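You operate a simulated robot arm through the tools that you are given. There is no shell and no other tool. Be economical: measure what you need, move in short steps, check, and stop when the job is done.

You are at the controls of a simulated robot arm. One attempt, no reset.

JOB
Take the small can with red band and put it on top of the can marked trial with green band. Then put the cup with yellow band in the purple divided tub. Then pull the clear lid with white knob open. The order counts. Set down upright: small can with red band.

The check looks at the end state, three seconds after you hand in, the way a careful person would. Anything else that was tipped, shoved, dropped, spilled or broken makes it a failure. Lids that push on must go on centred and level and be pressed home; caps that screw on are set level and turned clockwise until they are tight.

ROBOT AND FRAMES
A 6-joint arm with a fingered hand on a trunk, on a base that drives. Base frame: it is fixed to the floor where the robot stands at the start and does not move with it; the origin is under the middle of the robot, x ahead of it, y to its left, z up. Units: mm, rad, N and s.
With the tool pointing down near the work surface it reaches from about 240 to 560 mm from the robot's upright axis, wherever it stands. Its first joint turns from -2.897 to 2.897 rad. Places, roughly: clear lid with white knob [-3100, -1900, 1200]; cup with yellow band [-3000, 2000, 1000]; purple divided tub (24x15x7 cm) [-5400, -1600, 900]. Payload 3.1 kg.
Tool frame: the origin (TCP) lies between the finger pads and is the grasp point; the fingertips stand 22 mm ahead of it; z points along the fingers, y is the line along which they close. The gripper opens to 132 mm. The gripper's body begins 60 mm behind the TCP. The gripper is a hand of 4 fingers: y runs from the thumb to the fingers, the wrist lies at [0, 0, -218] in the tool frame.
Orientation is that of the tool frame in the base frame, as [roll, pitch, yaw] about the fixed x, y, z axes, in that order (R = Rz(yaw) Ry(pitch) Rx(roll)). With the fingers straight down and closing along the base's y, the tool's x points along the base's -x, its y along +y and its z along -z.

CONTROLS
- The arm moves only by the tool arm_command. Its argument "moves" is a list of rows, each a list of 6 numbers: the shift along the tool's x, y, z in m, then the turn, a rotation vector about the tool's x, y, z in rad. In form: [[dx, dy, dz, rx, ry, rz], ...]. A call has 1 to 10 rows; each row is the pose to reach, as a shift and turn from the pose commanded when the call began, along the tool's axes at that moment. Rows are played at 5 a second. More than 50 mm and 0.15 rad between two rows, and nothing of the call is played. Where a pose cannot be reached the arm comes as near as it can. A force on the tool above 40 N (or 10 N above the force at the start of the call, whichever is more), or a blocked arm, ends the call early, and 0.2 s more pass. In this call time passes only in rows, and 0.2 s behind the last. The reply holds the time, the measured pose of the TCP, the force on the tool along the base axes, the opening and the grip force, in the units named above and with some noise, with the torque about the TCP (base axes, N m) and any sound that the robot's microphone picked up, and new pictures: "views" is both (left out), scene, wrist or none.
- Cameras (640 x 400 px; columns grow to the right, rows downward): "scene" is now at [5.7, 102.5, 1546]; the picture's right is [-0.58, -0.82, 0.00], its down [-0.61, 0.43, -0.67] and it looks along [0.55, -0.39, -0.74] (base axes); focal length 276 px, centre (320, 200). "wrist" rides on the gripper at [53, -53, -84] in the tool frame; the picture's right is [0.71, 0.71, 0.00], its down [-0.53, 0.53, -0.67] and it looks along [-0.47, 0.47, 0.74] (tool axes); focal length 247 px, centre (320, 200). There is no depth. A picture from a camera that has moved, and an enlarged one, comes with that camera's place and axes in the base frame and with its lens.
- lift_body(by): slides the trunk up (or, below 0, down) by that many mm; the arm and the scene camera ride with it, the base frame stays. It gives what a move gives, with no picture.
- drive_base(legs): drives the robot by 1 to 6 legs, each [ahead, left, turn to the left] in mm, mm and rad, along the robot's own axes; the way and the turn of a leg run together, so that a leg with both is an arc; at most 1500 mm and 3.142 rad a leg. The arm and the cameras ride along, it lands a little off, and it stops where it bumps. It gives what a move gives, and a new picture of the scene camera.
- move_fingers(finger1, finger2, finger3, thumb_bend): sets how far each is bent, from 0 (flat) to 1 (curled in); at 0.3 the hand is open as for a grip, at 0.7 the pads meet at the TCP. One left out holds its place. A second passes; each finger stops where it meets its share of the squeeze, and holds until it gets a number again. It is the only way to open and close the hand. It gives what a move gives, with no picture; readings hold the bend of each and the force on the fingers (four entries, about 0 where the hand has none), thumb and palm.
- head_to(pan, tilt): turns the head with the scene camera to pan (to the left, within 2.705 rad either way) and tilt (down, from -0.506 to 1.204), counted from straight ahead of the robot. It gives what a move gives, and a new picture of the scene camera.
- inspect(camera, box): a new picture of the part [left, top, right, bottom] of that camera's present view, enlarged. The clock stands still meanwhile.
- job_done(): hands the job in; it is judged then, once.

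Go step by step. Nothing tells you exact positions but the pictures and the camera data: compare them with the known pose of the tool, close in by small moves and look again before you grip or let go. The budget is 165 turns and 260 pictures, counting those below and the enlarged ones. Unless the task says otherwise, let go and move clear before handing in.

The tools are called after "Call:" as name(argument=value, ...) on one line, values as JSON. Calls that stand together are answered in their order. arm_command: Moves the arm, as the interface text tells. Its arguments: {"type":"object","properties":{"moves":{"type":"array","items":{"type":"array","items":{"type":"number"}}},"views":{"type":"string","enum":["both","scene","wrist","none"]}},"required":["moves"]} The other tools are called the same way: lift_body (by) slides the trunk up or down; move_fingers (finger1, finger2, finger3, thumb_bend) moves the fingers one by one; drive_base (legs) drives the base; head_to (pan, tilt) turns the head that bears the scene camera; inspect (camera, box) takes an enlarged picture of a part of a camera's view; job_done () hands the job in.

At the start:

```text
time: 0.0
ee_pos: [263.2, -242.0, 1192.3]
tcp_rot: [3.141, 0.0, -3.141]
contact_force: [-0.3, -0.3, 0.5]
wrist_torque: [0.0, 0.03, 0.0]
grip_width: 131.7
grip_force: 0.1
shape: jaw
bend: [0.3, 0.3, 0.3, 0.3]
finger forces: [0.1, 0.1, 0.0, 0.0, 0.0, 0.0]
trunk travel left (down, up): [-225.0, 161.0]
robot x, y, heading: [1.2, -0.5, 0.0]
head pan, tilt: [-0.618, 0.838]
```

scene: 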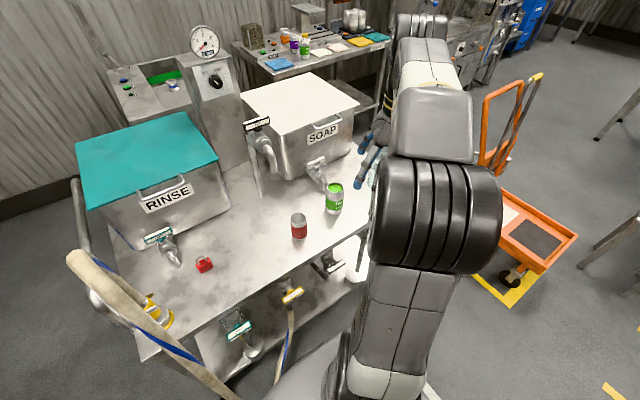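
wrist: 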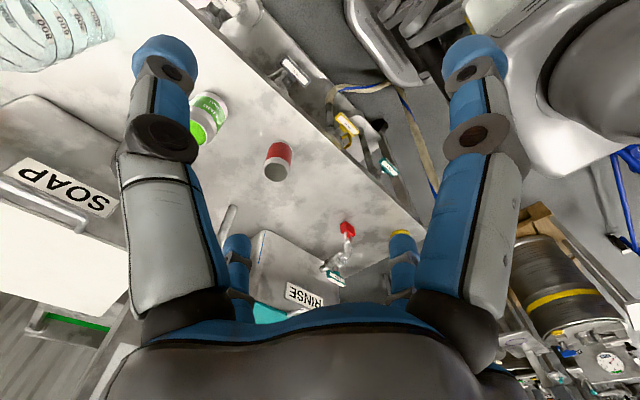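

I see a red-band can and a green-band can on the bench in front of me. I'll enlarge both views to locate them.

Call:
inspect(camera="scene", box=[240, 140, 400, 260])

Call:
inspect(camera="wrist", box=[160, 60, 360, 220])

```text
3.33 times, centred on (320, 200) of scene
camera zoom: at [5.7, 102.5, 1546.0], right [-0.58, -0.82, 0.0], down [-0.61, 0.43, -0.67], along [0.55, -0.39, -0.74], focal length 921 px, centre (320, 200)
```

zoom: 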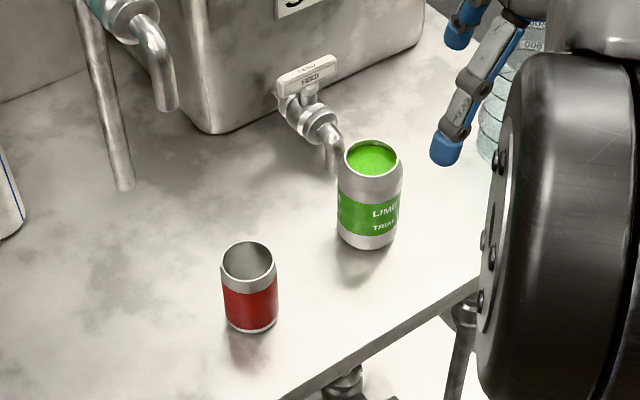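

```text
2.50 times, centred on (260, 140) of wrist
camera zoom: at [210.6, -296.8, 1273.6], right [-0.71, 0.71, 0.0], down [0.53, 0.53, 0.67], along [0.47, 0.47, -0.74], focal length 617 px, centre (470, 350)
```

zoom: 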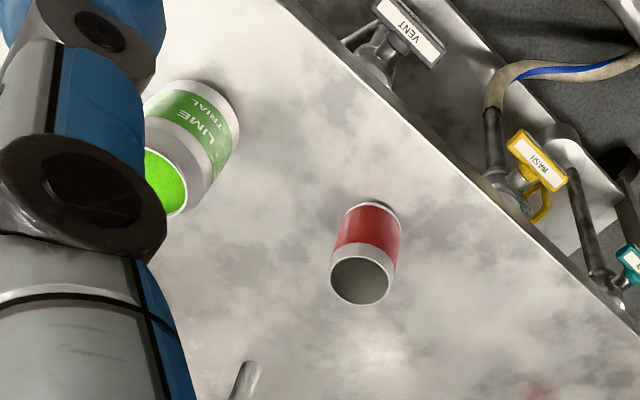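

The red can's rim is near (479,-153,868), about 52 mm wide. The green can's rim is near (496,-308,900), with the bench at about z 788. I'll shift the base right a little so both are in reach.

Call:
drive_base(legs=[[0, -110, 0]])

```text
time: 1.2
ee_pos: [263.3, -352.2, 1191.4]
tcp_rot: [3.14, -0.001, 3.141]
contact_force: [0.3, -0.5, 0.0]
wrist_torque: [0.02, -0.02, 0.0]
grip_width: 131.7
grip_force: 0.1
shape: jaw
bend: [0.3, 0.3, 0.3, 0.3]
finger forces: [0.0, 0.0, 0.1, 0.1, 0.0, 0.0]
trunk travel left (down, up): [-225.0, 161.0]
robot x, y, heading: [-1.5, -105.8, 0.003]
head pan, tilt: [-0.618, 0.838]
camera scene: at [5.7, -7.4, 1546.2], right [-0.58, -0.82, 0.0], down [-0.61, 0.43, -0.67], along [0.55, -0.39, -0.74], focal length 276 px, centre (320, 200)
```

scene: 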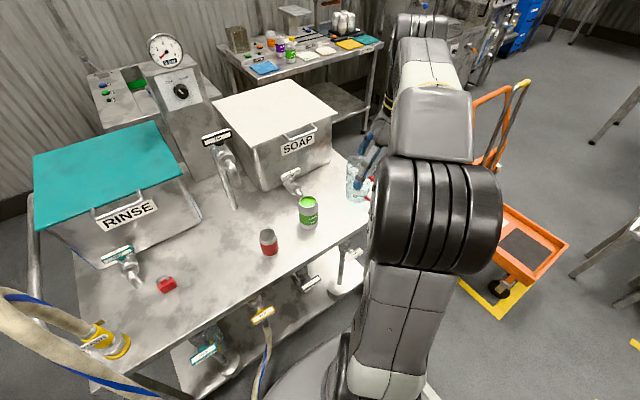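

Shifted. Now moving the tool above the red can at a safe height.

Call:
arm_command(moves=[[-0.027, 0.025, 0.023, 0, 0, 0], [-0.054, 0.05, 0.046, 0, 0, 0], [-0.081, 0.075, 0.069, 0, 0, 0], [-0.108, 0.1, 0.092, 0, 0, 0], [-0.135, 0.125, 0.115, 0, 0, 0], [-0.162, 0.15, 0.138, 0, 0, 0], [-0.189, 0.175, 0.161, 0, 0, 0], [-0.216, 0.199, 0.185, 0, 0, 0]])

```text
time: 3.0
ee_pos: [478.1, -150.8, 1004.9]
tcp_rot: [3.141, 0.0, 3.141]
contact_force: [0.2, 0.6, -0.3]
wrist_torque: [-0.03, 0.03, 0.02]
grip_width: 132.0
grip_force: 0.1
shape: jaw
bend: [0.3, 0.3, 0.3, 0.3]
finger forces: [0.0, 0.1, 0.0, 0.0, 0.0, 0.1]
trunk travel left (down, up): [-225.0, 161.0]
robot x, y, heading: [-0.4, -109.9, -0.002]
head pan, tilt: [-0.618, 0.838]
camera scene: at [7.1, -5.1, 1546.0], right [-0.58, -0.82, 0.0], down [-0.61, 0.43, -0.67], along [0.55, -0.39, -0.74], focal length 276 px, centre (320, 200)
camera wrist: at [426.2, -205.3, 1087.7], right [-0.71, 0.71, 0.0], down [0.53, 0.53, 0.67], along [0.47, 0.47, -0.74], focal length 247 px, centre (320, 200)
```

scene: 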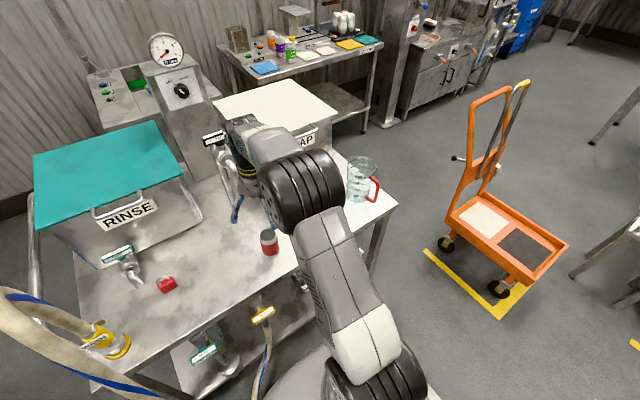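
wrist: 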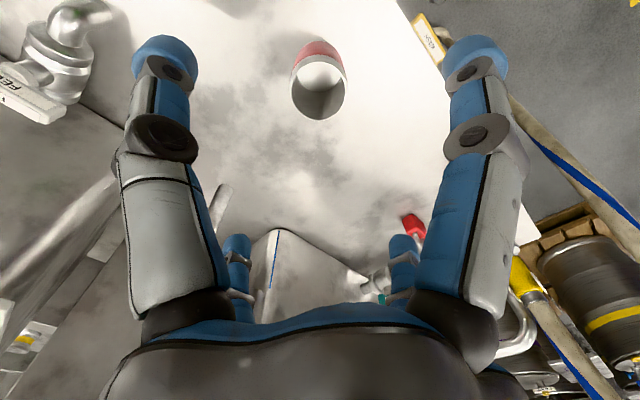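

Above the red can; I'll enlarge the wrist view for an exact position.

Call:
inspect(camera="wrist", box=[240, 20, 400, 120])

```text
4.00 times, centred on (320, 70) of wrist
camera zoom: at [426.2, -205.3, 1087.7], right [-0.71, 0.71, 0.0], down [0.53, 0.53, 0.67], along [0.47, 0.47, -0.74], focal length 988 px, centre (320, 720)
```

zoom: 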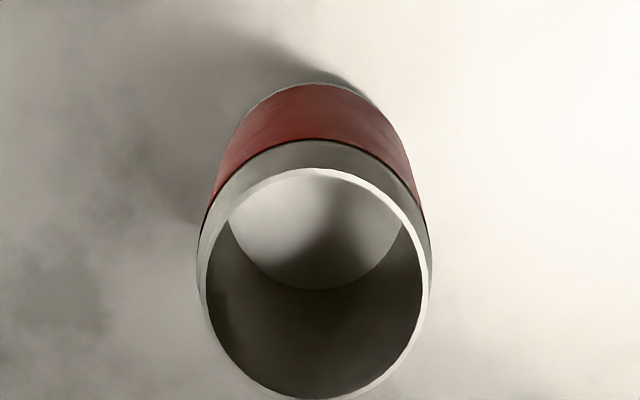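

The can is within 2 mm of the tool axis. Descending around it.

Call:
arm_command(moves=[[0.001, -0.002, 0.04, 0, 0, 0], [0.001, -0.002, 0.08, 0, 0, 0], [0.001, -0.002, 0.12, 0, 0, 0], [0.001, -0.002, 0.15, 0, 0, 0], [0.001, -0.002, 0.165, 0, 0, 0]])

```text
time: 4.2
ee_pos: [479.8, -152.4, 839.5]
tcp_rot: [3.14, 0.0, -3.141]
contact_force: [-0.6, -0.7, -0.5]
wrist_torque: [-0.01, 0.0, 0.01]
grip_width: 132.0
grip_force: 0.1
shape: jaw
bend: [0.3, 0.3, 0.3, 0.3]
finger forces: [0.0, 0.0, 0.1, 0.0, 0.1, 0.1]
trunk travel left (down, up): [-225.0, 161.0]
robot x, y, heading: [-3.1, -107.7, -0.001]
head pan, tilt: [-0.618, 0.838]
camera scene: at [6.0, -5.6, 1546.0], right [-0.58, -0.82, 0.0], down [-0.61, 0.43, -0.67], along [0.55, -0.39, -0.74], focal length 276 px, centre (320, 200)
camera wrist: at [426.7, -207.4, 922.4], right [-0.71, 0.71, 0.0], down [0.53, 0.53, 0.67], along [0.47, 0.47, -0.74], focal length 247 px, centre (320, 200)
```

scene: 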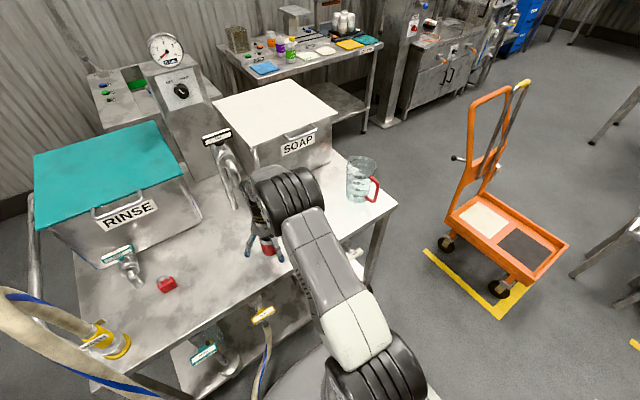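
wrist: 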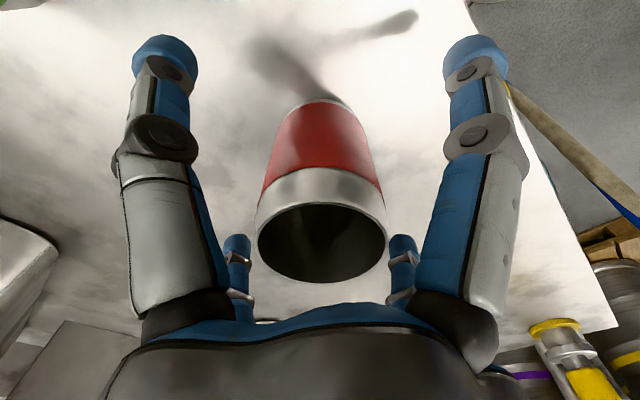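

The can sits centred between the four fingers. Closing.

Call:
move_fingers(finger1=0.7, finger2=0.7, finger3=0.7, thumb_bend=0.7)

```text
time: 5.2
ee_pos: [478.6, -153.3, 840.8]
tcp_rot: [-3.141, 0.0, 3.141]
contact_force: [0.9, 0.8, -0.3]
wrist_torque: [0.03, 0.04, 0.02]
grip_width: 26.7
grip_force: 17.0
shape: fingers
bend: [0.56, 0.55, 0.55, 0.58]
finger forces: [5.7, 7.7, 6.5, 0.1, 14.0, 0.0]
trunk travel left (down, up): [-225.0, 161.0]
robot x, y, heading: [-1.5, -109.8, 0.0]
head pan, tilt: [-0.618, 0.838]
```

Gripped. Lifting straight up and moving to a point short of the green can, so the wrist camera can check its rim.

Call:
arm_command(moves=[[0, 0, -0.03, 0, 0, 0], [0, 0, -0.07, 0, 0, 0], [0, 0, -0.11, 0, 0, 0], [0, 0, -0.15, 0, 0, 0], [0, 0, -0.19, 0, 0, 0], [-0.005, -0.03, -0.2, 0, 0, 0], [-0.01, -0.06, -0.2, 0, 0, 0], [-0.015, -0.09, -0.2, 0, 0, 0]])

Call:
inspect(camera="wrist", box=[0, 0, 480, 300])

```text
time: 7.0
ee_pos: [494.9, -245.3, 1040.9]
tcp_rot: [3.14, -0.001, -3.141]
contact_force: [0.7, -0.2, 0.0]
wrist_torque: [0.01, -0.01, 0.02]
grip_width: 25.6
grip_force: 16.6
shape: fingers
bend: [0.56, 0.54, 0.55, 0.59]
finger forces: [5.7, 8.2, 6.0, 0.0, 13.2, 0.0]
trunk travel left (down, up): [-225.0, 161.0]
robot x, y, heading: [0.4, -106.6, 0.003]
head pan, tilt: [-0.618, 0.838]
camera scene: at [6.2, -6.5, 1546.1], right [-0.58, -0.82, 0.0], down [-0.61, 0.43, -0.67], along [0.55, -0.39, -0.74], focal length 276 px, centre (320, 200)
camera wrist: at [441.5, -298.7, 1122.7], right [-0.71, 0.71, 0.0], down [0.53, 0.53, 0.67], along [0.47, 0.47, -0.74], focal length 247 px, centre (320, 200)
```

scene: 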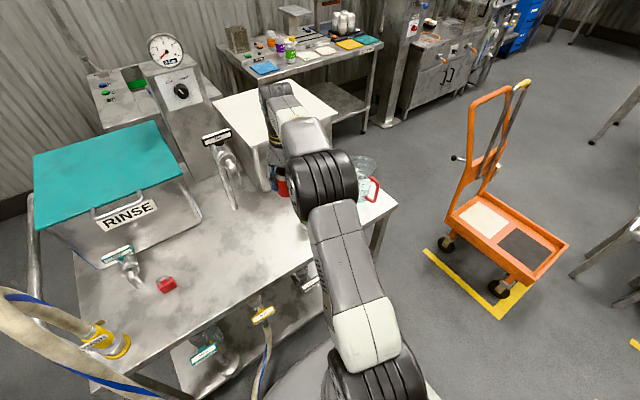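
wrist: 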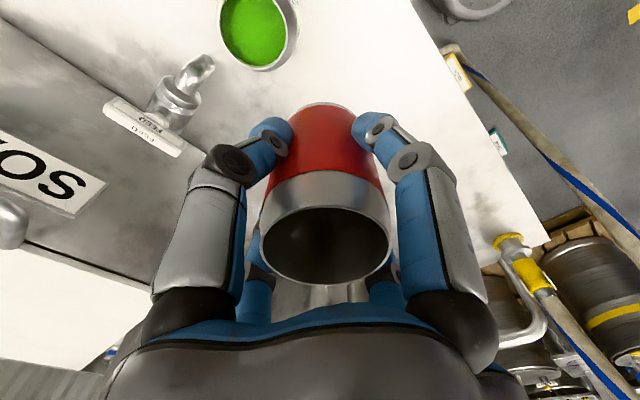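

```text
1.33 times, centred on (240, 150) of wrist
camera zoom: at [441.5, -298.7, 1122.7], right [-0.71, 0.71, 0.0], down [0.53, 0.53, 0.67], along [0.47, 0.47, -0.74], focal length 329 px, centre (427, 267)
```

zoom: 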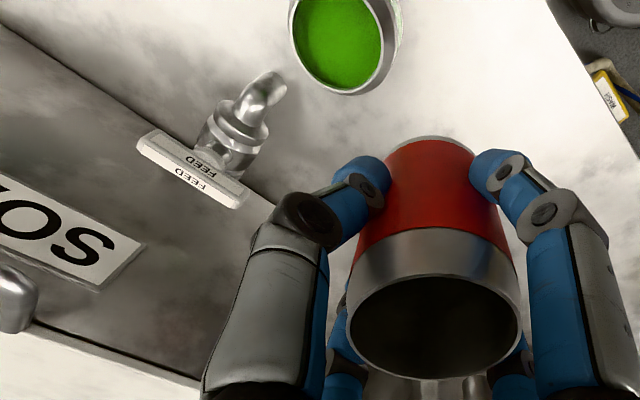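

Call:
inspect(camera="wrist", box=[180, 0, 340, 100])

```text
4.00 times, centred on (260, 50) of wrist
camera zoom: at [441.5, -298.7, 1122.7], right [-0.71, 0.71, 0.0], down [0.53, 0.53, 0.67], along [0.47, 0.47, -0.74], focal length 988 px, centre (560, 800)
```

zoom: 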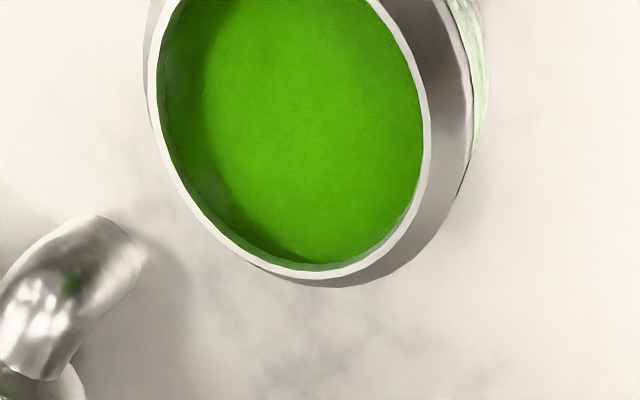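

The green rim is cut off by the picture edge. Moving another 35 mm towards it.

Call:
arm_command(moves=[[0, -0.035, 0, 0, 0, 0]], views="none")

Call:
inspect(camera="wrist", box=[200, 0, 360, 100])

```text
time: 7.4
ee_pos: [495.0, -279.2, 1041.6]
tcp_rot: [3.14, -0.002, -3.141]
contact_force: [0.0, -0.6, 0.4]
wrist_torque: [0.03, 0.03, 0.01]
grip_width: 25.5
grip_force: 16.9
shape: fingers
bend: [0.56, 0.54, 0.55, 0.59]
finger forces: [5.6, 8.2, 5.9, 0.0, 13.2, 0.0]
trunk travel left (down, up): [-225.0, 161.0]
robot x, y, heading: [-0.8, -106.3, -0.003]
head pan, tilt: [-0.618, 0.838]
```

```text
4.00 times, centred on (280, 50) of wrist
camera zoom: at [441.9, -334.5, 1123.9], right [-0.71, 0.71, 0.0], down [0.53, 0.53, 0.67], along [0.47, 0.47, -0.74], focal length 988 px, centre (480, 800)
```

zoom: 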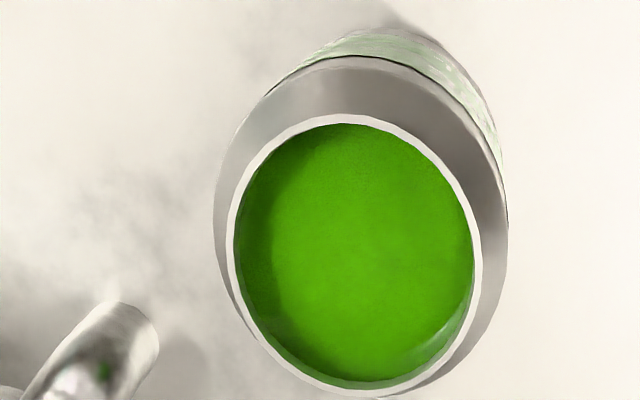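

Call:
arm_command(moves=[[0, 0.02, 0.03, 0, 0, 0], [0, 0.02, 0.06, 0, 0, 0]], views="none")

Call:
inspect(camera="wrist", box=[160, 20, 320, 120])

```text
time: 8.0
ee_pos: [494.8, -257.1, 981.8]
tcp_rot: [-3.14, 0.0, -3.141]
contact_force: [-0.1, 0.5, 0.7]
wrist_torque: [0.01, -0.03, 0.01]
grip_width: 25.2
grip_force: 15.8
shape: fingers
bend: [0.56, 0.54, 0.55, 0.59]
finger forces: [5.7, 8.4, 5.6, 0.0, 12.9, 0.0]
trunk travel left (down, up): [-225.0, 161.0]
robot x, y, heading: [2.3, -107.0, 0.001]
head pan, tilt: [-0.618, 0.838]
```

```text
4.00 times, centred on (240, 70) of wrist
camera zoom: at [441.9, -311.3, 1063.4], right [-0.71, 0.71, 0.0], down [0.53, 0.53, 0.67], along [0.47, 0.47, -0.74], focal length 988 px, centre (640, 720)
```

zoom: 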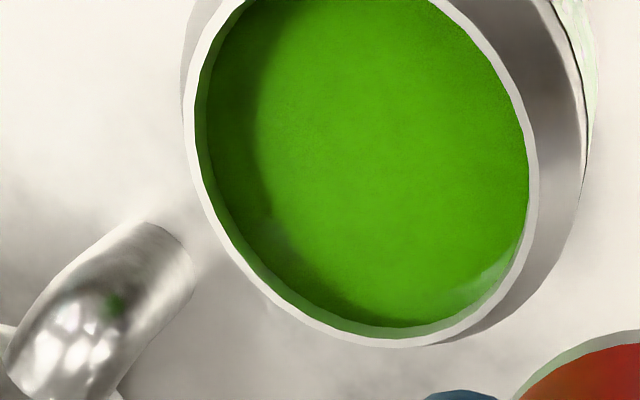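

The green rim is about 54 mm further along -y at z≈900. Moving over it with clearance, then checking alignment.

Call:
arm_command(moves=[[-0.0012, -0.028, 0, 0, 0, 0], [-0.0025, -0.056, 0, 0, 0, 0], [-0.0025, -0.056, 0.018, 0, 0, 0]])

Call:
inspect(camera="wrist", box=[220, 20, 420, 145])

Call:
inspect(camera="scene", box=[240, 140, 400, 240])

```text
time: 8.8
ee_pos: [495.8, -315.7, 961.9]
tcp_rot: [3.141, 0.0, 3.141]
contact_force: [1.0, 0.6, -0.2]
wrist_torque: [-0.01, 0.02, -0.01]
grip_width: 25.1
grip_force: 16.2
shape: fingers
bend: [0.56, 0.54, 0.55, 0.59]
finger forces: [5.6, 8.6, 5.5, 0.0, 12.8, 0.1]
trunk travel left (down, up): [-225.0, 161.0]
robot x, y, heading: [-0.1, -108.8, 0.003]
head pan, tilt: [-0.618, 0.838]
camera scene: at [6.1, -5.5, 1546.0], right [-0.58, -0.82, 0.0], down [-0.61, 0.43, -0.67], along [0.55, -0.39, -0.74], focal length 276 px, centre (320, 200)
camera wrist: at [443.2, -369.6, 1043.9], right [-0.71, 0.71, 0.0], down [0.53, 0.53, 0.67], along [0.47, 0.47, -0.74], focal length 247 px, centre (320, 200)
```

scene: 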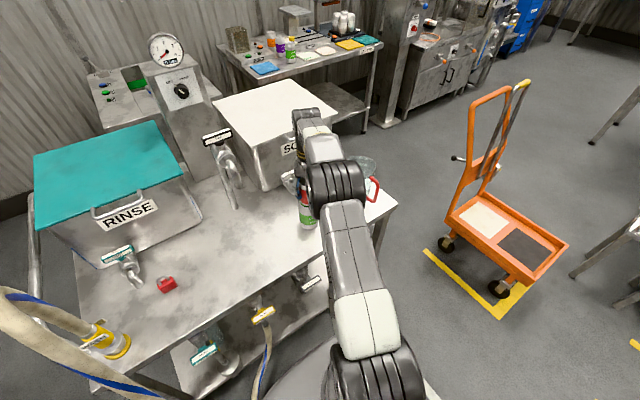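
wrist: 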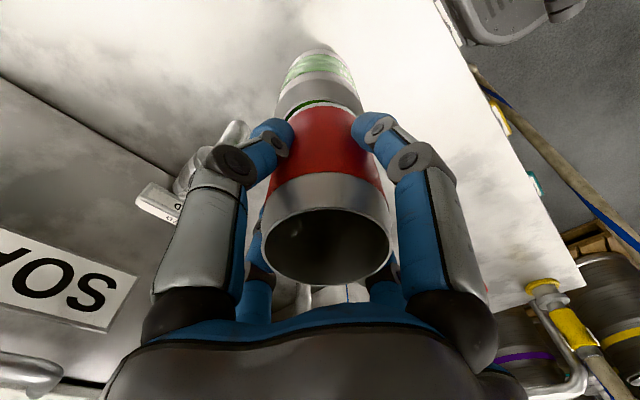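

```text
3.20 times, centred on (320, 82) of wrist
camera zoom: at [443.2, -369.6, 1043.9], right [-0.71, 0.71, 0.0], down [0.53, 0.53, 0.67], along [0.47, 0.47, -0.74], focal length 790 px, centre (320, 576)
```

zoom: 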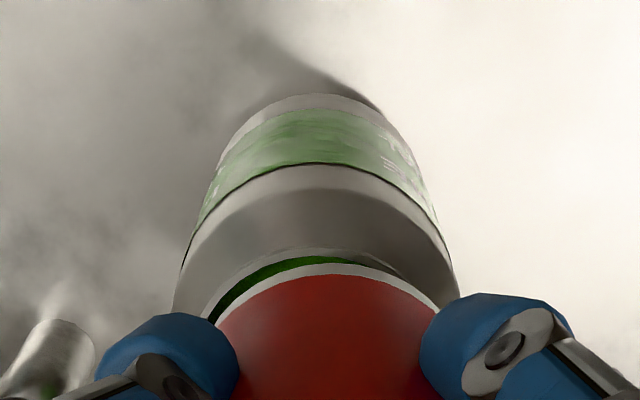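

```text
4.00 times, centred on (320, 190) of scene
camera zoom: at [6.1, -5.5, 1546.0], right [-0.58, -0.82, 0.0], down [-0.61, 0.43, -0.67], along [0.55, -0.39, -0.74], focal length 1105 px, centre (320, 240)
```

zoom: 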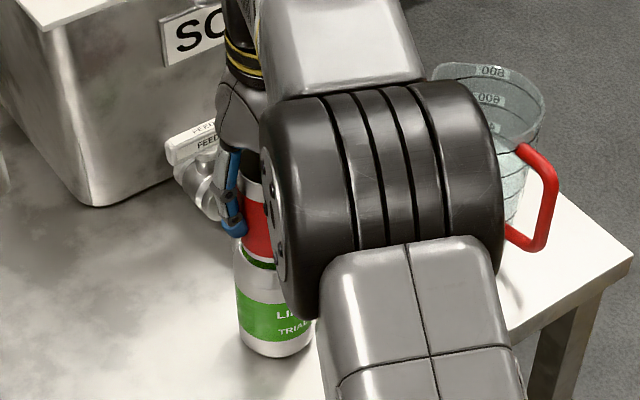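

Alignment is within about 2 mm. Correcting slightly in +x and lowering close to the rim.

Call:
arm_command(moves=[[-0.002, -0.0003, 0.002, 0, 0, 0], [-0.002, -0.0003, 0.006, 0, 0, 0]], views="none")

Call:
inspect(camera="wrist", box=[240, 50, 400, 150])

Call:
inspect(camera="scene", box=[280, 170, 344, 210])

```text
time: 9.4
ee_pos: [497.6, -315.8, 957.6]
tcp_rot: [3.14, -0.001, -3.14]
contact_force: [-0.6, -0.4, 0.8]
wrist_torque: [-0.01, 0.0, 0.01]
grip_width: 25.0
grip_force: 16.1
shape: fingers
bend: [0.56, 0.54, 0.55, 0.59]
finger forces: [5.6, 8.5, 5.5, 0.0, 12.8, 0.0]
trunk travel left (down, up): [-225.0, 161.0]
robot x, y, heading: [-2.0, -108.5, -0.003]
head pan, tilt: [-0.618, 0.838]
```

```text
4.00 times, centred on (320, 100) of wrist
camera zoom: at [445.1, -369.5, 1039.1], right [-0.71, 0.71, 0.0], down [0.53, 0.53, 0.67], along [0.47, 0.47, -0.74], focal length 988 px, centre (320, 600)
```

zoom: 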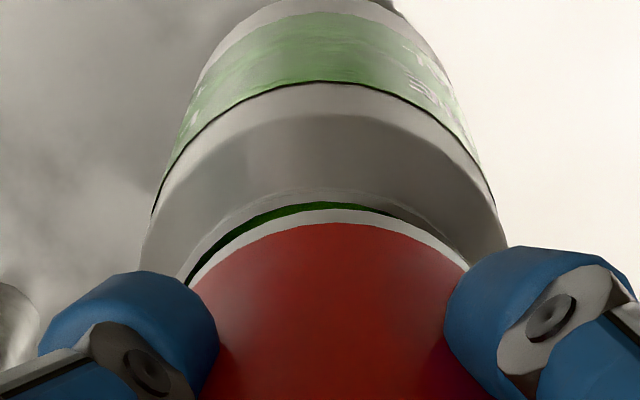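

```text
10.00 times, centred on (312, 190) of scene
camera zoom: at [5.8, -5.7, 1546.0], right [-0.58, -0.82, 0.0], down [-0.61, 0.43, -0.67], along [0.55, -0.39, -0.74], focal length 2762 px, centre (400, 300)
```

zoom: 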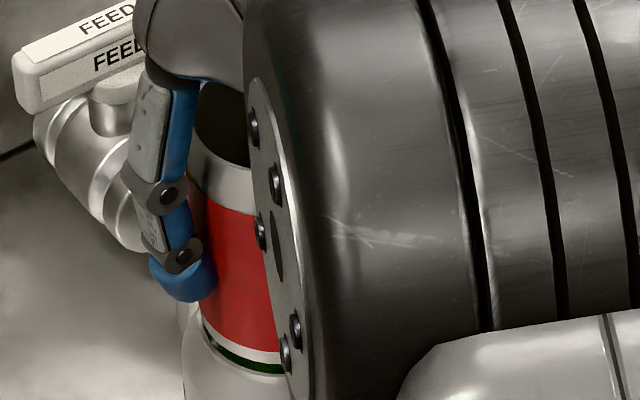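

Now centred within about 1 mm. Lowering gently until contact.

Call:
arm_command(moves=[[-0.0005, -0.0005, 0.002, 0, 0, 0], [-0.0005, -0.0005, 0.004, 0, 0, 0]], views="none")

Call:
inspect(camera="wrist", box=[240, 50, 400, 150])

```text
time: 10.0
ee_pos: [498.1, -315.4, 953.9]
tcp_rot: [-3.14, 0.003, -3.141]
contact_force: [0.0, 0.3, 9.5]
wrist_torque: [0.07, 0.02, 0.03]
grip_width: 25.0
grip_force: 16.7
shape: fingers
bend: [0.56, 0.54, 0.55, 0.59]
finger forces: [6.3, 8.7, 6.0, 0.0, 13.4, 0.0]
trunk travel left (down, up): [-225.0, 161.0]
robot x, y, heading: [0.4, -107.5, 0.001]
head pan, tilt: [-0.618, 0.838]
```

```text
4.00 times, centred on (320, 100) of wrist
camera zoom: at [444.7, -370.0, 1036.7], right [-0.71, 0.71, 0.0], down [0.52, 0.53, 0.67], along [0.47, 0.47, -0.74], focal length 988 px, centre (320, 600)
```

zoom: 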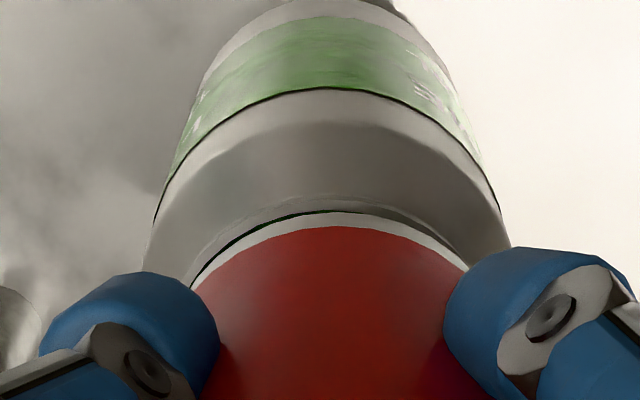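

Contact at about 9.5 N with the can seated on the rim. Releasing all fingers a little, together.

Call:
move_fingers(finger1=0.42, finger2=0.42, finger3=0.42, thumb_bend=0.42)

Call:
inspect(camera="wrist", box=[160, 0, 480, 200])

```text
time: 11.0
ee_pos: [497.9, -315.0, 953.5]
tcp_rot: [-3.141, 0.001, -3.142]
contact_force: [0.4, -0.8, -0.5]
wrist_torque: [-0.01, 0.05, -0.01]
grip_width: 59.5
grip_force: 0.1
shape: fingers
bend: [0.42, 0.42, 0.42, 0.42]
finger forces: [0.1, 0.1, 0.1, 0.1, 0.0, 0.1]
trunk travel left (down, up): [-225.0, 161.0]
robot x, y, heading: [-3.2, -104.3, -0.005]
head pan, tilt: [-0.618, 0.838]
```

```text
2.00 times, centred on (320, 100) of wrist
camera zoom: at [445.2, -370.1, 1035.4], right [-0.71, 0.71, 0.0], down [0.53, 0.53, 0.67], along [0.47, 0.47, -0.74], focal length 494 px, centre (320, 400)
```

zoom: 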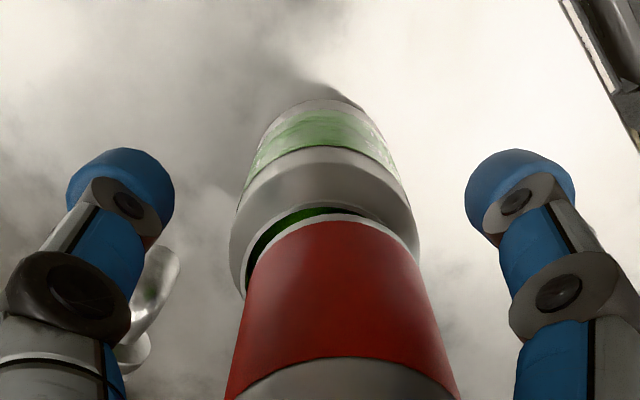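

Call:
inspect(camera="wrist", box=[240, 50, 400, 150])

Call:
inspect(camera="scene", box=[280, 170, 344, 210])

Call:
inspect(camera="wrist", box=[200, 100, 440, 300])

```text
4.00 times, centred on (320, 100) of wrist
camera zoom: at [445.2, -370.1, 1035.4], right [-0.71, 0.71, 0.0], down [0.53, 0.53, 0.67], along [0.47, 0.47, -0.74], focal length 988 px, centre (320, 600)
```

zoom: 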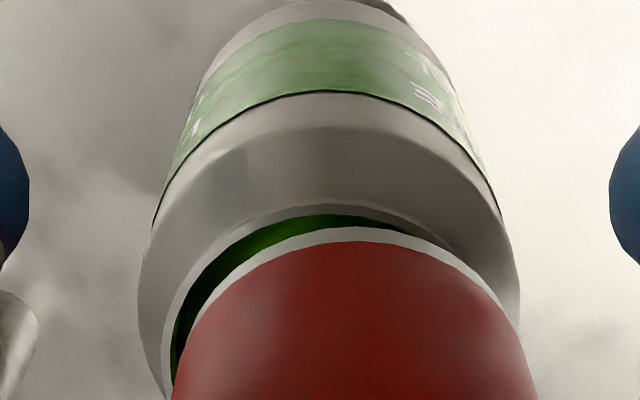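

```text
10.00 times, centred on (312, 190) of scene
camera zoom: at [5.8, -5.6, 1546.0], right [-0.58, -0.82, 0.0], down [-0.61, 0.43, -0.67], along [0.55, -0.39, -0.74], focal length 2762 px, centre (400, 300)
```

zoom: 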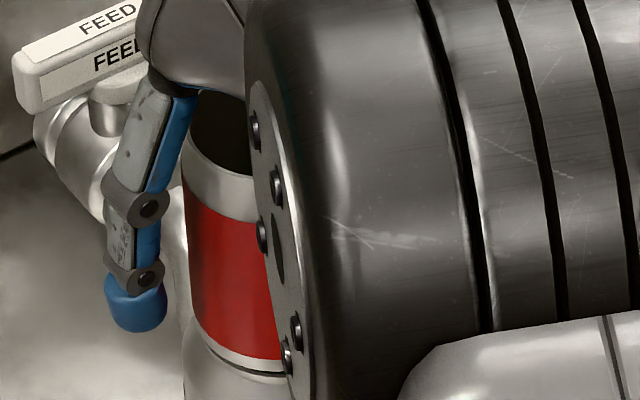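

```text
2.00 times, centred on (320, 200) of wrist
camera zoom: at [445.2, -370.1, 1035.4], right [-0.71, 0.71, 0.0], down [0.53, 0.53, 0.67], along [0.47, 0.47, -0.74], focal length 494 px, centre (320, 200)
```

zoom: 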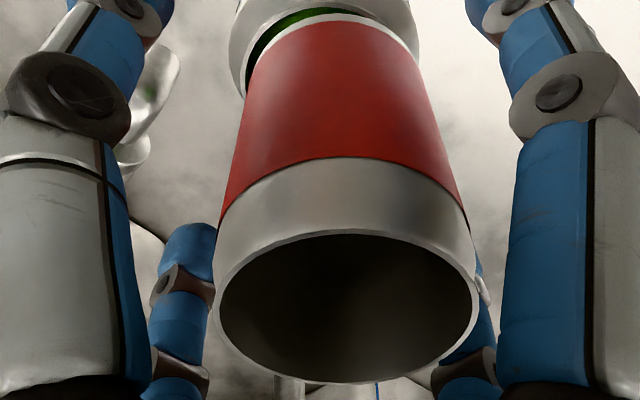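

The red can is standing on the rim, level, shifted a few mm. Withdrawing straight up with the fingers clear.

Call:
arm_command(moves=[[0, 0.002, -0.02, 0, 0, 0], [0, 0.002, -0.045, 0, 0, 0], [0, 0.002, -0.08, 0, 0, 0], [0, 0.002, -0.12, 0, 0, 0], [0, 0.002, -0.16, 0, 0, 0], [0.04, 0.002, -0.18, 0, 0, 0], [0.08, 0.002, -0.2, 0, 0, 0]])

Call:
inspect(camera="wrist", box=[160, 0, 400, 150])

Call:
inspect(camera="scene", box=[260, 140, 360, 240])

```text
time: 12.6
ee_pos: [416.1, -312.5, 1152.8]
tcp_rot: [-3.141, 0.0, 3.141]
contact_force: [-0.3, 1.0, -0.1]
wrist_torque: [-0.05, 0.0, 0.0]
grip_width: 59.6
grip_force: 0.0
shape: fingers
bend: [0.42, 0.42, 0.42, 0.42]
finger forces: [0.0, 0.0, 0.0, 0.0, 0.0, 0.0]
out of reach, approached as far as the arm can: row 4, 5
trunk travel left (down, up): [-225.0, 161.0]
robot x, y, heading: [-2.4, -109.4, -0.004]
head pan, tilt: [-0.618, 0.838]
camera scene: at [3.5, -4.9, 1546.0], right [-0.58, -0.82, 0.0], down [-0.6, 0.43, -0.67], along [0.55, -0.39, -0.74], focal length 276 px, centre (320, 200)
camera wrist: at [363.5, -368.0, 1234.3], right [-0.71, 0.71, 0.0], down [0.53, 0.53, 0.67], along [0.47, 0.47, -0.74], focal length 247 px, centre (320, 200)
```

scene: 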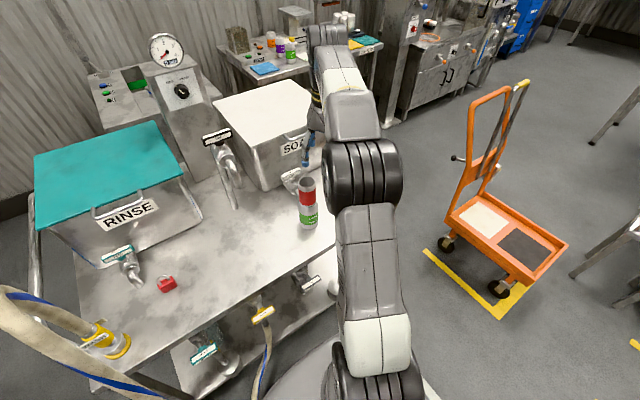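
wrist: 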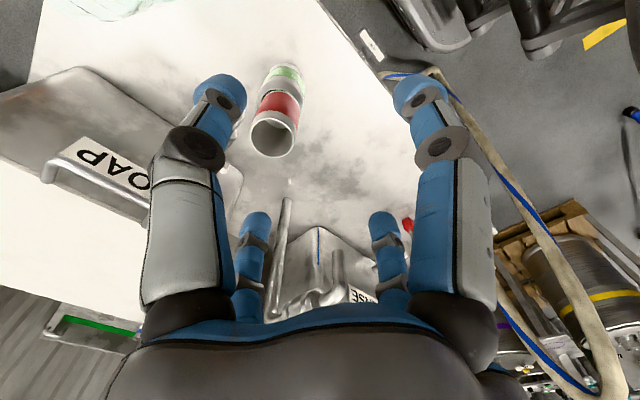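

```text
2.67 times, centred on (280, 75) of wrist
camera zoom: at [363.5, -368.0, 1234.3], right [-0.71, 0.71, 0.0], down [0.53, 0.53, 0.67], along [0.47, 0.47, -0.74], focal length 659 px, centre (427, 533)
```

zoom: 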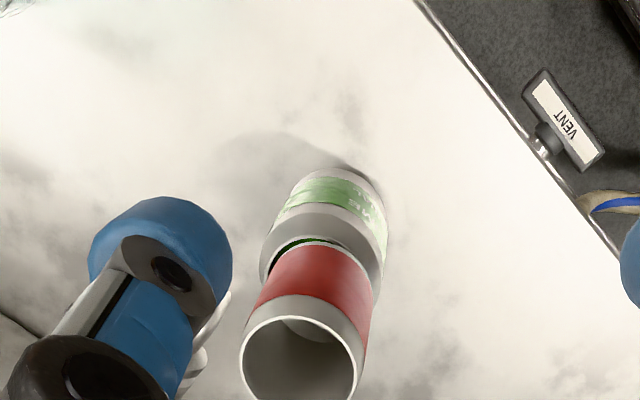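

```text
4.00 times, centred on (310, 190) of scene
camera zoom: at [3.5, -4.9, 1546.0], right [-0.58, -0.82, 0.0], down [-0.6, 0.43, -0.67], along [0.55, -0.39, -0.74], focal length 1105 px, centre (360, 240)
```

zoom: 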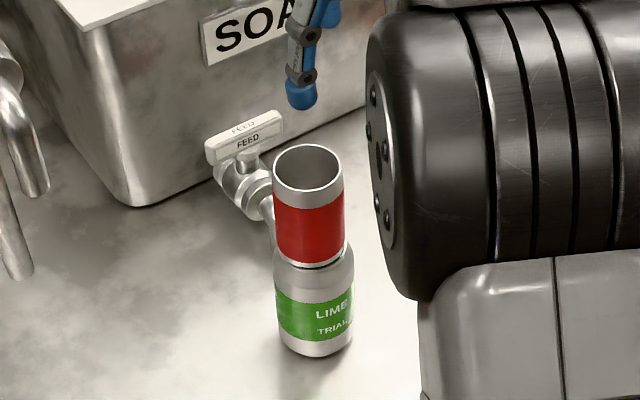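

The red can stands upright on the trial can. Retracting the arm and looking toward the cup's area behind-left.

Call:
arm_command(moves=[[0.04, 0, -0.01, 0, 0, 0], [0.08, 0, -0.02, 0, 0, 0], [0.12, 0, -0.03, 0, 0, 0], [0.15, 0, -0.04, 0, 0, 0]], views="none")

Call:
head_to(pan=2.5, tilt=0.4)

Call:
head_to(pan=1.4, tilt=0.5)

Call:
head_to(pan=-2.6, tilt=0.4)

```text
time: 13.6
ee_pos: [267.1, -314.2, 1192.3]
tcp_rot: [-3.141, -0.001, -3.141]
contact_force: [0.3, -0.3, 0.4]
wrist_torque: [0.04, -0.01, 0.0]
grip_width: 59.5
grip_force: 0.0
shape: fingers
bend: [0.42, 0.42, 0.42, 0.42]
finger forces: [0.0, 0.0, 0.0, 0.1, 0.0, 0.0]
trunk travel left (down, up): [-225.0, 161.0]
robot x, y, heading: [1.9, -103.6, 0.001]
head pan, tilt: [-0.618, 0.838]
```

```text
time: 16.3
ee_pos: [267.3, -315.7, 1192.3]
tcp_rot: [-3.141, -0.002, -3.141]
contact_force: [-0.2, 0.9, -0.9]
wrist_torque: [0.01, 0.0, -0.01]
grip_width: 59.6
grip_force: 0.2
shape: fingers
bend: [0.42, 0.42, 0.42, 0.42]
finger forces: [0.1, 0.0, 0.1, 0.0, 0.0, 0.0]
trunk travel left (down, up): [-225.0, 161.0]
robot x, y, heading: [3.0, -110.2, 0.002]
head pan, tilt: [2.499, 0.4]
camera scene: at [-132.7, 95.6, 1584.1], right [0.6, 0.8, 0.0], down [0.31, -0.23, -0.92], along [-0.74, 0.55, -0.39], focal length 276 px, centre (320, 200)
```

scene: 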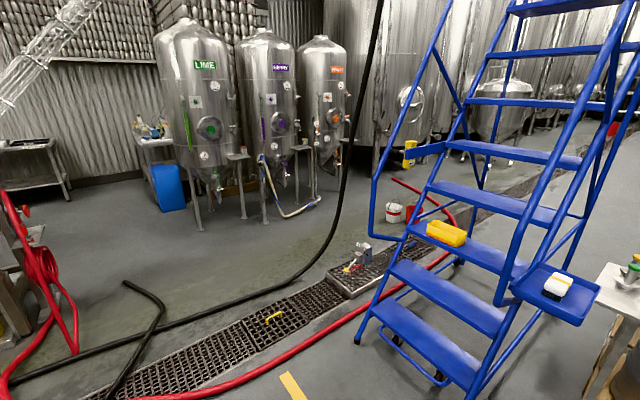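

```text
time: 17.6
ee_pos: [267.5, -315.4, 1192.1]
tcp_rot: [3.141, -0.001, 3.141]
contact_force: [0.4, 0.0, 0.3]
wrist_torque: [-0.01, 0.0, 0.0]
grip_width: 59.5
grip_force: 0.0
shape: fingers
bend: [0.42, 0.42, 0.42, 0.42]
finger forces: [0.0, 0.1, 0.1, 0.0, 0.0, 0.0]
trunk travel left (down, up): [-225.0, 161.0]
robot x, y, heading: [0.0, -108.9, -0.0]
head pan, tilt: [1.4, 0.499]
camera scene: at [-43.2, 129.7, 1575.0], right [0.99, -0.17, 0.0], down [-0.08, -0.47, -0.88], along [0.15, 0.87, -0.48], focal length 276 px, centre (320, 200)
```

scene: 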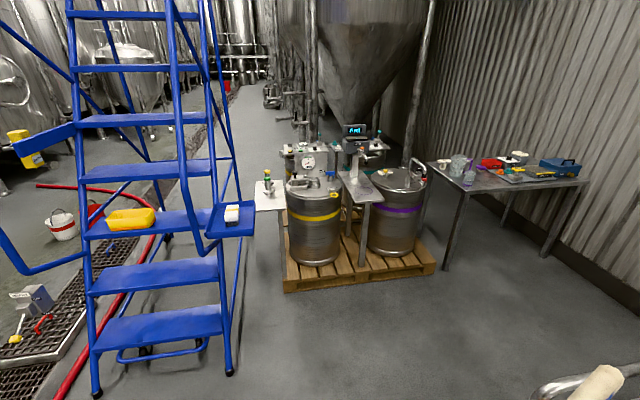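

```text
time: 20.9
ee_pos: [267.1, -316.1, 1192.2]
tcp_rot: [-3.141, -0.002, -3.141]
contact_force: [-1.3, -0.7, -0.1]
wrist_torque: [-0.01, 0.01, -0.01]
grip_width: 59.5
grip_force: 0.1
shape: fingers
bend: [0.42, 0.42, 0.42, 0.42]
finger forces: [0.0, 0.1, 0.0, 0.0, 0.1, 0.0]
trunk travel left (down, up): [-225.0, 161.0]
robot x, y, heading: [-0.6, -111.1, 0.0]
head pan, tilt: [-2.601, 0.4]
camera scene: at [-137.9, -7.7, 1584.1], right [-0.52, 0.86, 0.0], down [0.33, 0.2, -0.92], along [-0.79, -0.47, -0.39], focal length 276 px, centre (320, 200)
```

scene: 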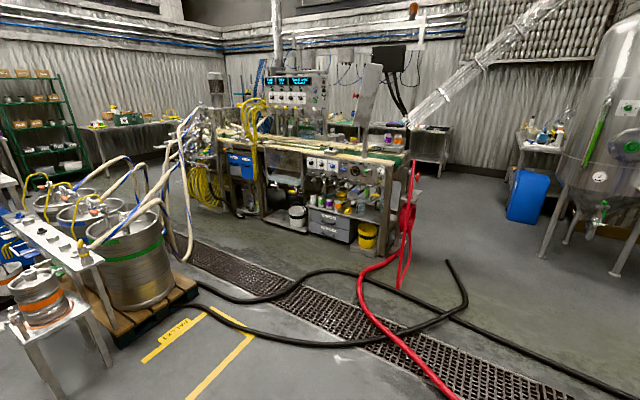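

Enlarging the views around the cup's expected place and around the lid and tub.

Call:
inspect(camera="scene", box=[220, 70, 460, 220])

Call:
head_to(pan=2.6, tilt=0.3)

Call:
inspect(camera="scene", box=[250, 80, 410, 180])

```text
2.67 times, centred on (340, 145) of scene
camera zoom: at [-137.9, -7.7, 1584.1], right [-0.52, 0.86, 0.0], down [0.33, 0.2, -0.92], along [-0.79, -0.47, -0.39], focal length 736 px, centre (267, 347)
```

zoom: 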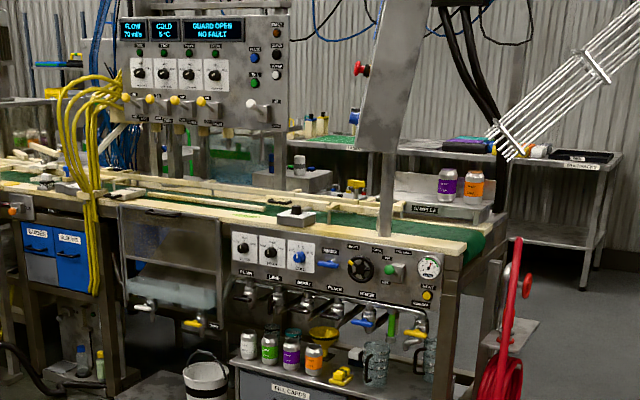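

```text
time: 24.9
ee_pos: [267.1, -315.8, 1192.2]
tcp_rot: [3.141, 0.0, 3.14]
contact_force: [-0.3, 0.2, 0.5]
wrist_torque: [-0.01, -0.01, 0.0]
grip_width: 59.4
grip_force: 0.0
shape: fingers
bend: [0.42, 0.42, 0.42, 0.42]
finger forces: [0.0, 0.0, 0.0, 0.1, 0.0, 0.0]
trunk travel left (down, up): [-225.0, 161.0]
robot x, y, heading: [-0.3, -106.6, 0.001]
head pan, tilt: [2.601, 0.3]
camera scene: at [-138.6, 88.2, 1593.4], right [0.52, 0.86, 0.0], down [0.25, -0.15, -0.96], along [-0.82, 0.49, -0.3], focal length 276 px, centre (320, 200)
```

scene: 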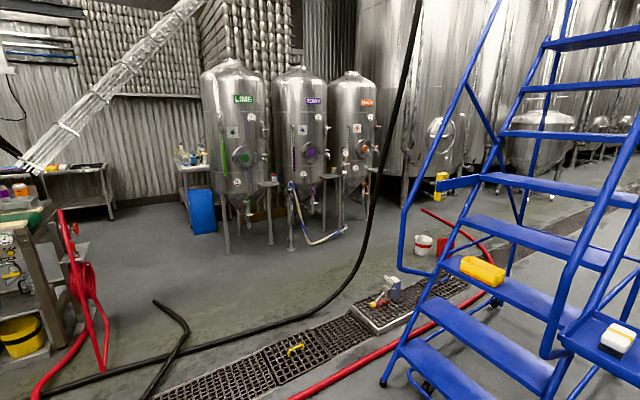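

```text
4.00 times, centred on (330, 130) of scene
camera zoom: at [-138.6, 88.2, 1593.4], right [0.52, 0.86, 0.0], down [0.25, -0.15, -0.96], along [-0.82, 0.49, -0.3], focal length 1105 px, centre (280, 480)
```

zoom: 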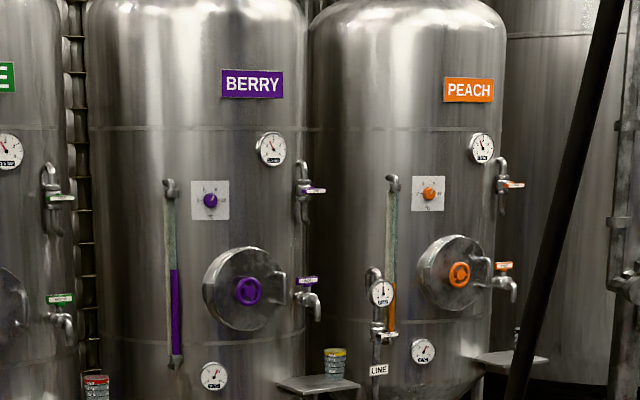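

The yellow-banded cup stands on a small shelf beside the BERRY tank, near (-3000, 2000, 900). I'll back off from the bench, turn, and drive that way in stages.

Call:
drive_base(legs=[[-600, 0, 0], [0, 0, 2.934], [600, 0, 0]])

Call:
head_to(pan=0, tilt=0.6)

```text
time: 38.1
ee_pos: [-1387.4, 293.4, 1191.8]
tcp_rot: [3.14, 0.0, -0.238]
contact_force: [-0.4, 0.1, 0.7]
wrist_torque: [0.03, -0.02, 0.0]
grip_width: 59.4
grip_force: 0.1
shape: fingers
bend: [0.42, 0.42, 0.42, 0.42]
finger forces: [0.1, 0.1, 0.1, 0.1, 0.0, 0.1]
trunk travel left (down, up): [-225.0, 161.0]
robot x, y, heading: [-1173.6, 31.0, 2.899]
head pan, tilt: [2.601, 0.3]
camera scene: at [-1084.5, -191.5, 1593.5], right [-0.7, -0.71, 0.0], down [-0.21, 0.21, -0.96], along [0.68, -0.67, -0.3], focal length 276 px, centre (320, 200)
```

scene: 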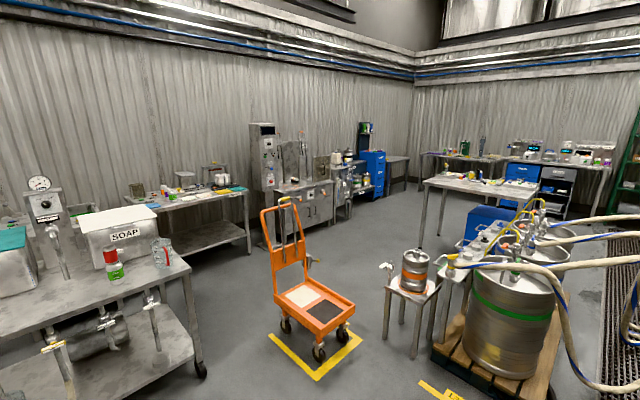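

```text
time: 40.4
ee_pos: [-1388.5, 295.0, 1192.6]
tcp_rot: [3.141, 0.001, -0.235]
contact_force: [-0.4, 0.2, 0.4]
wrist_torque: [-0.02, -0.02, 0.01]
grip_width: 59.5
grip_force: 0.0
shape: fingers
bend: [0.42, 0.42, 0.42, 0.42]
finger forces: [0.0, 0.1, 0.1, 0.0, 0.0, 0.1]
trunk travel left (down, up): [-225.0, 161.0]
robot x, y, heading: [-1179.8, 32.5, 2.902]
head pan, tilt: [0.0, 0.6]
camera scene: at [-1236.3, -105.7, 1565.9], right [0.23, 0.97, 0.0], down [0.55, -0.13, -0.83], along [-0.8, 0.19, -0.56], focal length 276 px, centre (320, 200)
```

scene: 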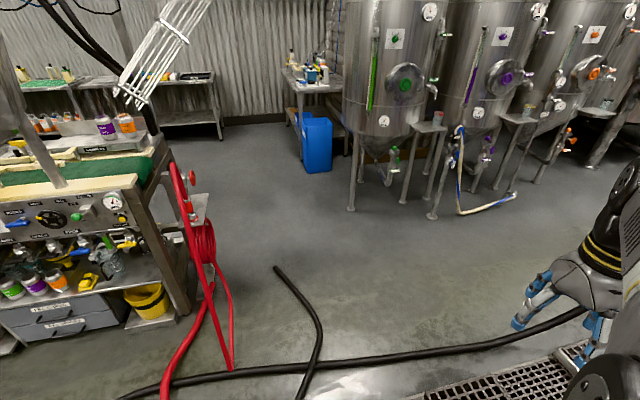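

The stacked cans still stand. Looking to the right to locate the hanging hose and the cup better before choosing a path.

Call:
head_to(pan=-0.75, tilt=0.45)

Call:
inspect(camera="scene", box=[220, 60, 420, 200])

```text
time: 41.5
ee_pos: [-1387.0, 295.3, 1192.6]
tcp_rot: [3.142, 0.0, -0.236]
contact_force: [0.3, -0.5, -0.4]
wrist_torque: [0.0, 0.0, -0.01]
grip_width: 59.4
grip_force: 0.0
shape: fingers
bend: [0.42, 0.42, 0.42, 0.42]
finger forces: [0.0, 0.1, 0.1, 0.1, 0.0, 0.1]
trunk travel left (down, up): [-225.0, 161.0]
robot x, y, heading: [-1171.5, 30.5, 2.908]
head pan, tilt: [-0.75, 0.45]
camera scene: at [-1201.2, -49.7, 1579.4], right [0.83, 0.55, 0.0], down [0.24, -0.36, -0.9], along [-0.5, 0.75, -0.44], focal length 276 px, centre (320, 200)
```

scene: 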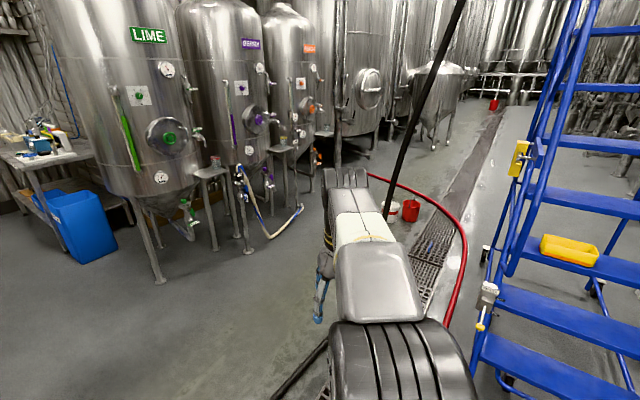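

```text
2.86 times, centred on (320, 130) of scene
camera zoom: at [-1201.2, -49.7, 1579.4], right [0.83, 0.55, 0.0], down [0.24, -0.36, -0.9], along [-0.5, 0.75, -0.44], focal length 789 px, centre (320, 400)
```

zoom: 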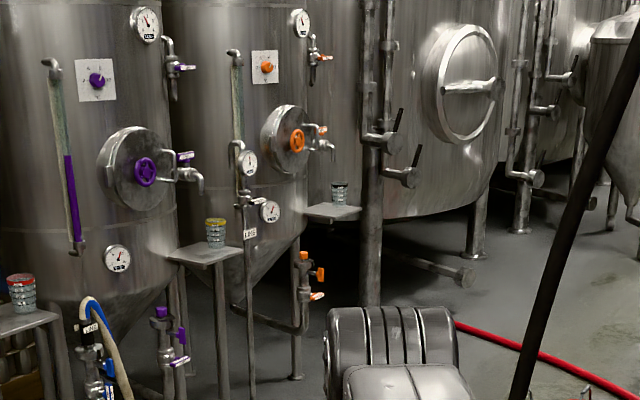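

The hanging hose is near (-1600, 1500) and the yellow handle on the grate is near (-1560, 730). I'll go around on the -x side, first along to about (-2250, 150).

Call:
drive_base(legs=[[0, 0, 0.125], [1080, 0, 0]])

```text
time: 47.8
ee_pos: [-2529.0, 399.7, 1192.3]
tcp_rot: [-3.141, 0.001, -0.124]
contact_force: [-0.3, -0.6, -0.4]
wrist_torque: [-0.02, 0.0, 0.0]
grip_width: 59.6
grip_force: 0.1
shape: fingers
bend: [0.42, 0.42, 0.42, 0.42]
finger forces: [0.1, 0.0, 0.0, 0.0, 0.0, 0.0]
trunk travel left (down, up): [-225.0, 161.0]
robot x, y, heading: [-2288.8, 160.4, 3.012]
head pan, tilt: [-0.75, 0.45]
camera scene: at [-2304.9, 78.5, 1579.5], right [0.77, 0.64, 0.0], down [0.28, -0.33, -0.9], along [-0.58, 0.69, -0.44], focal length 276 px, centre (320, 200)
```

scene: 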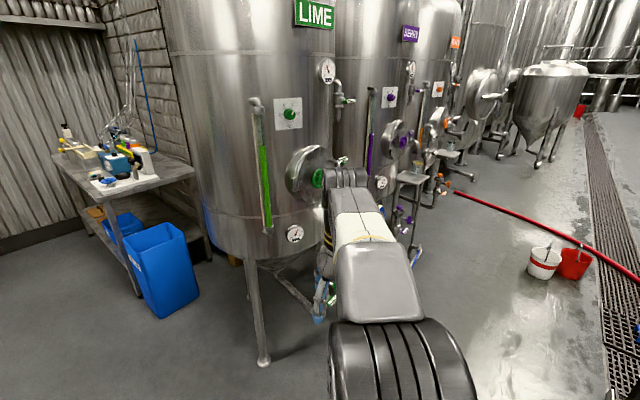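

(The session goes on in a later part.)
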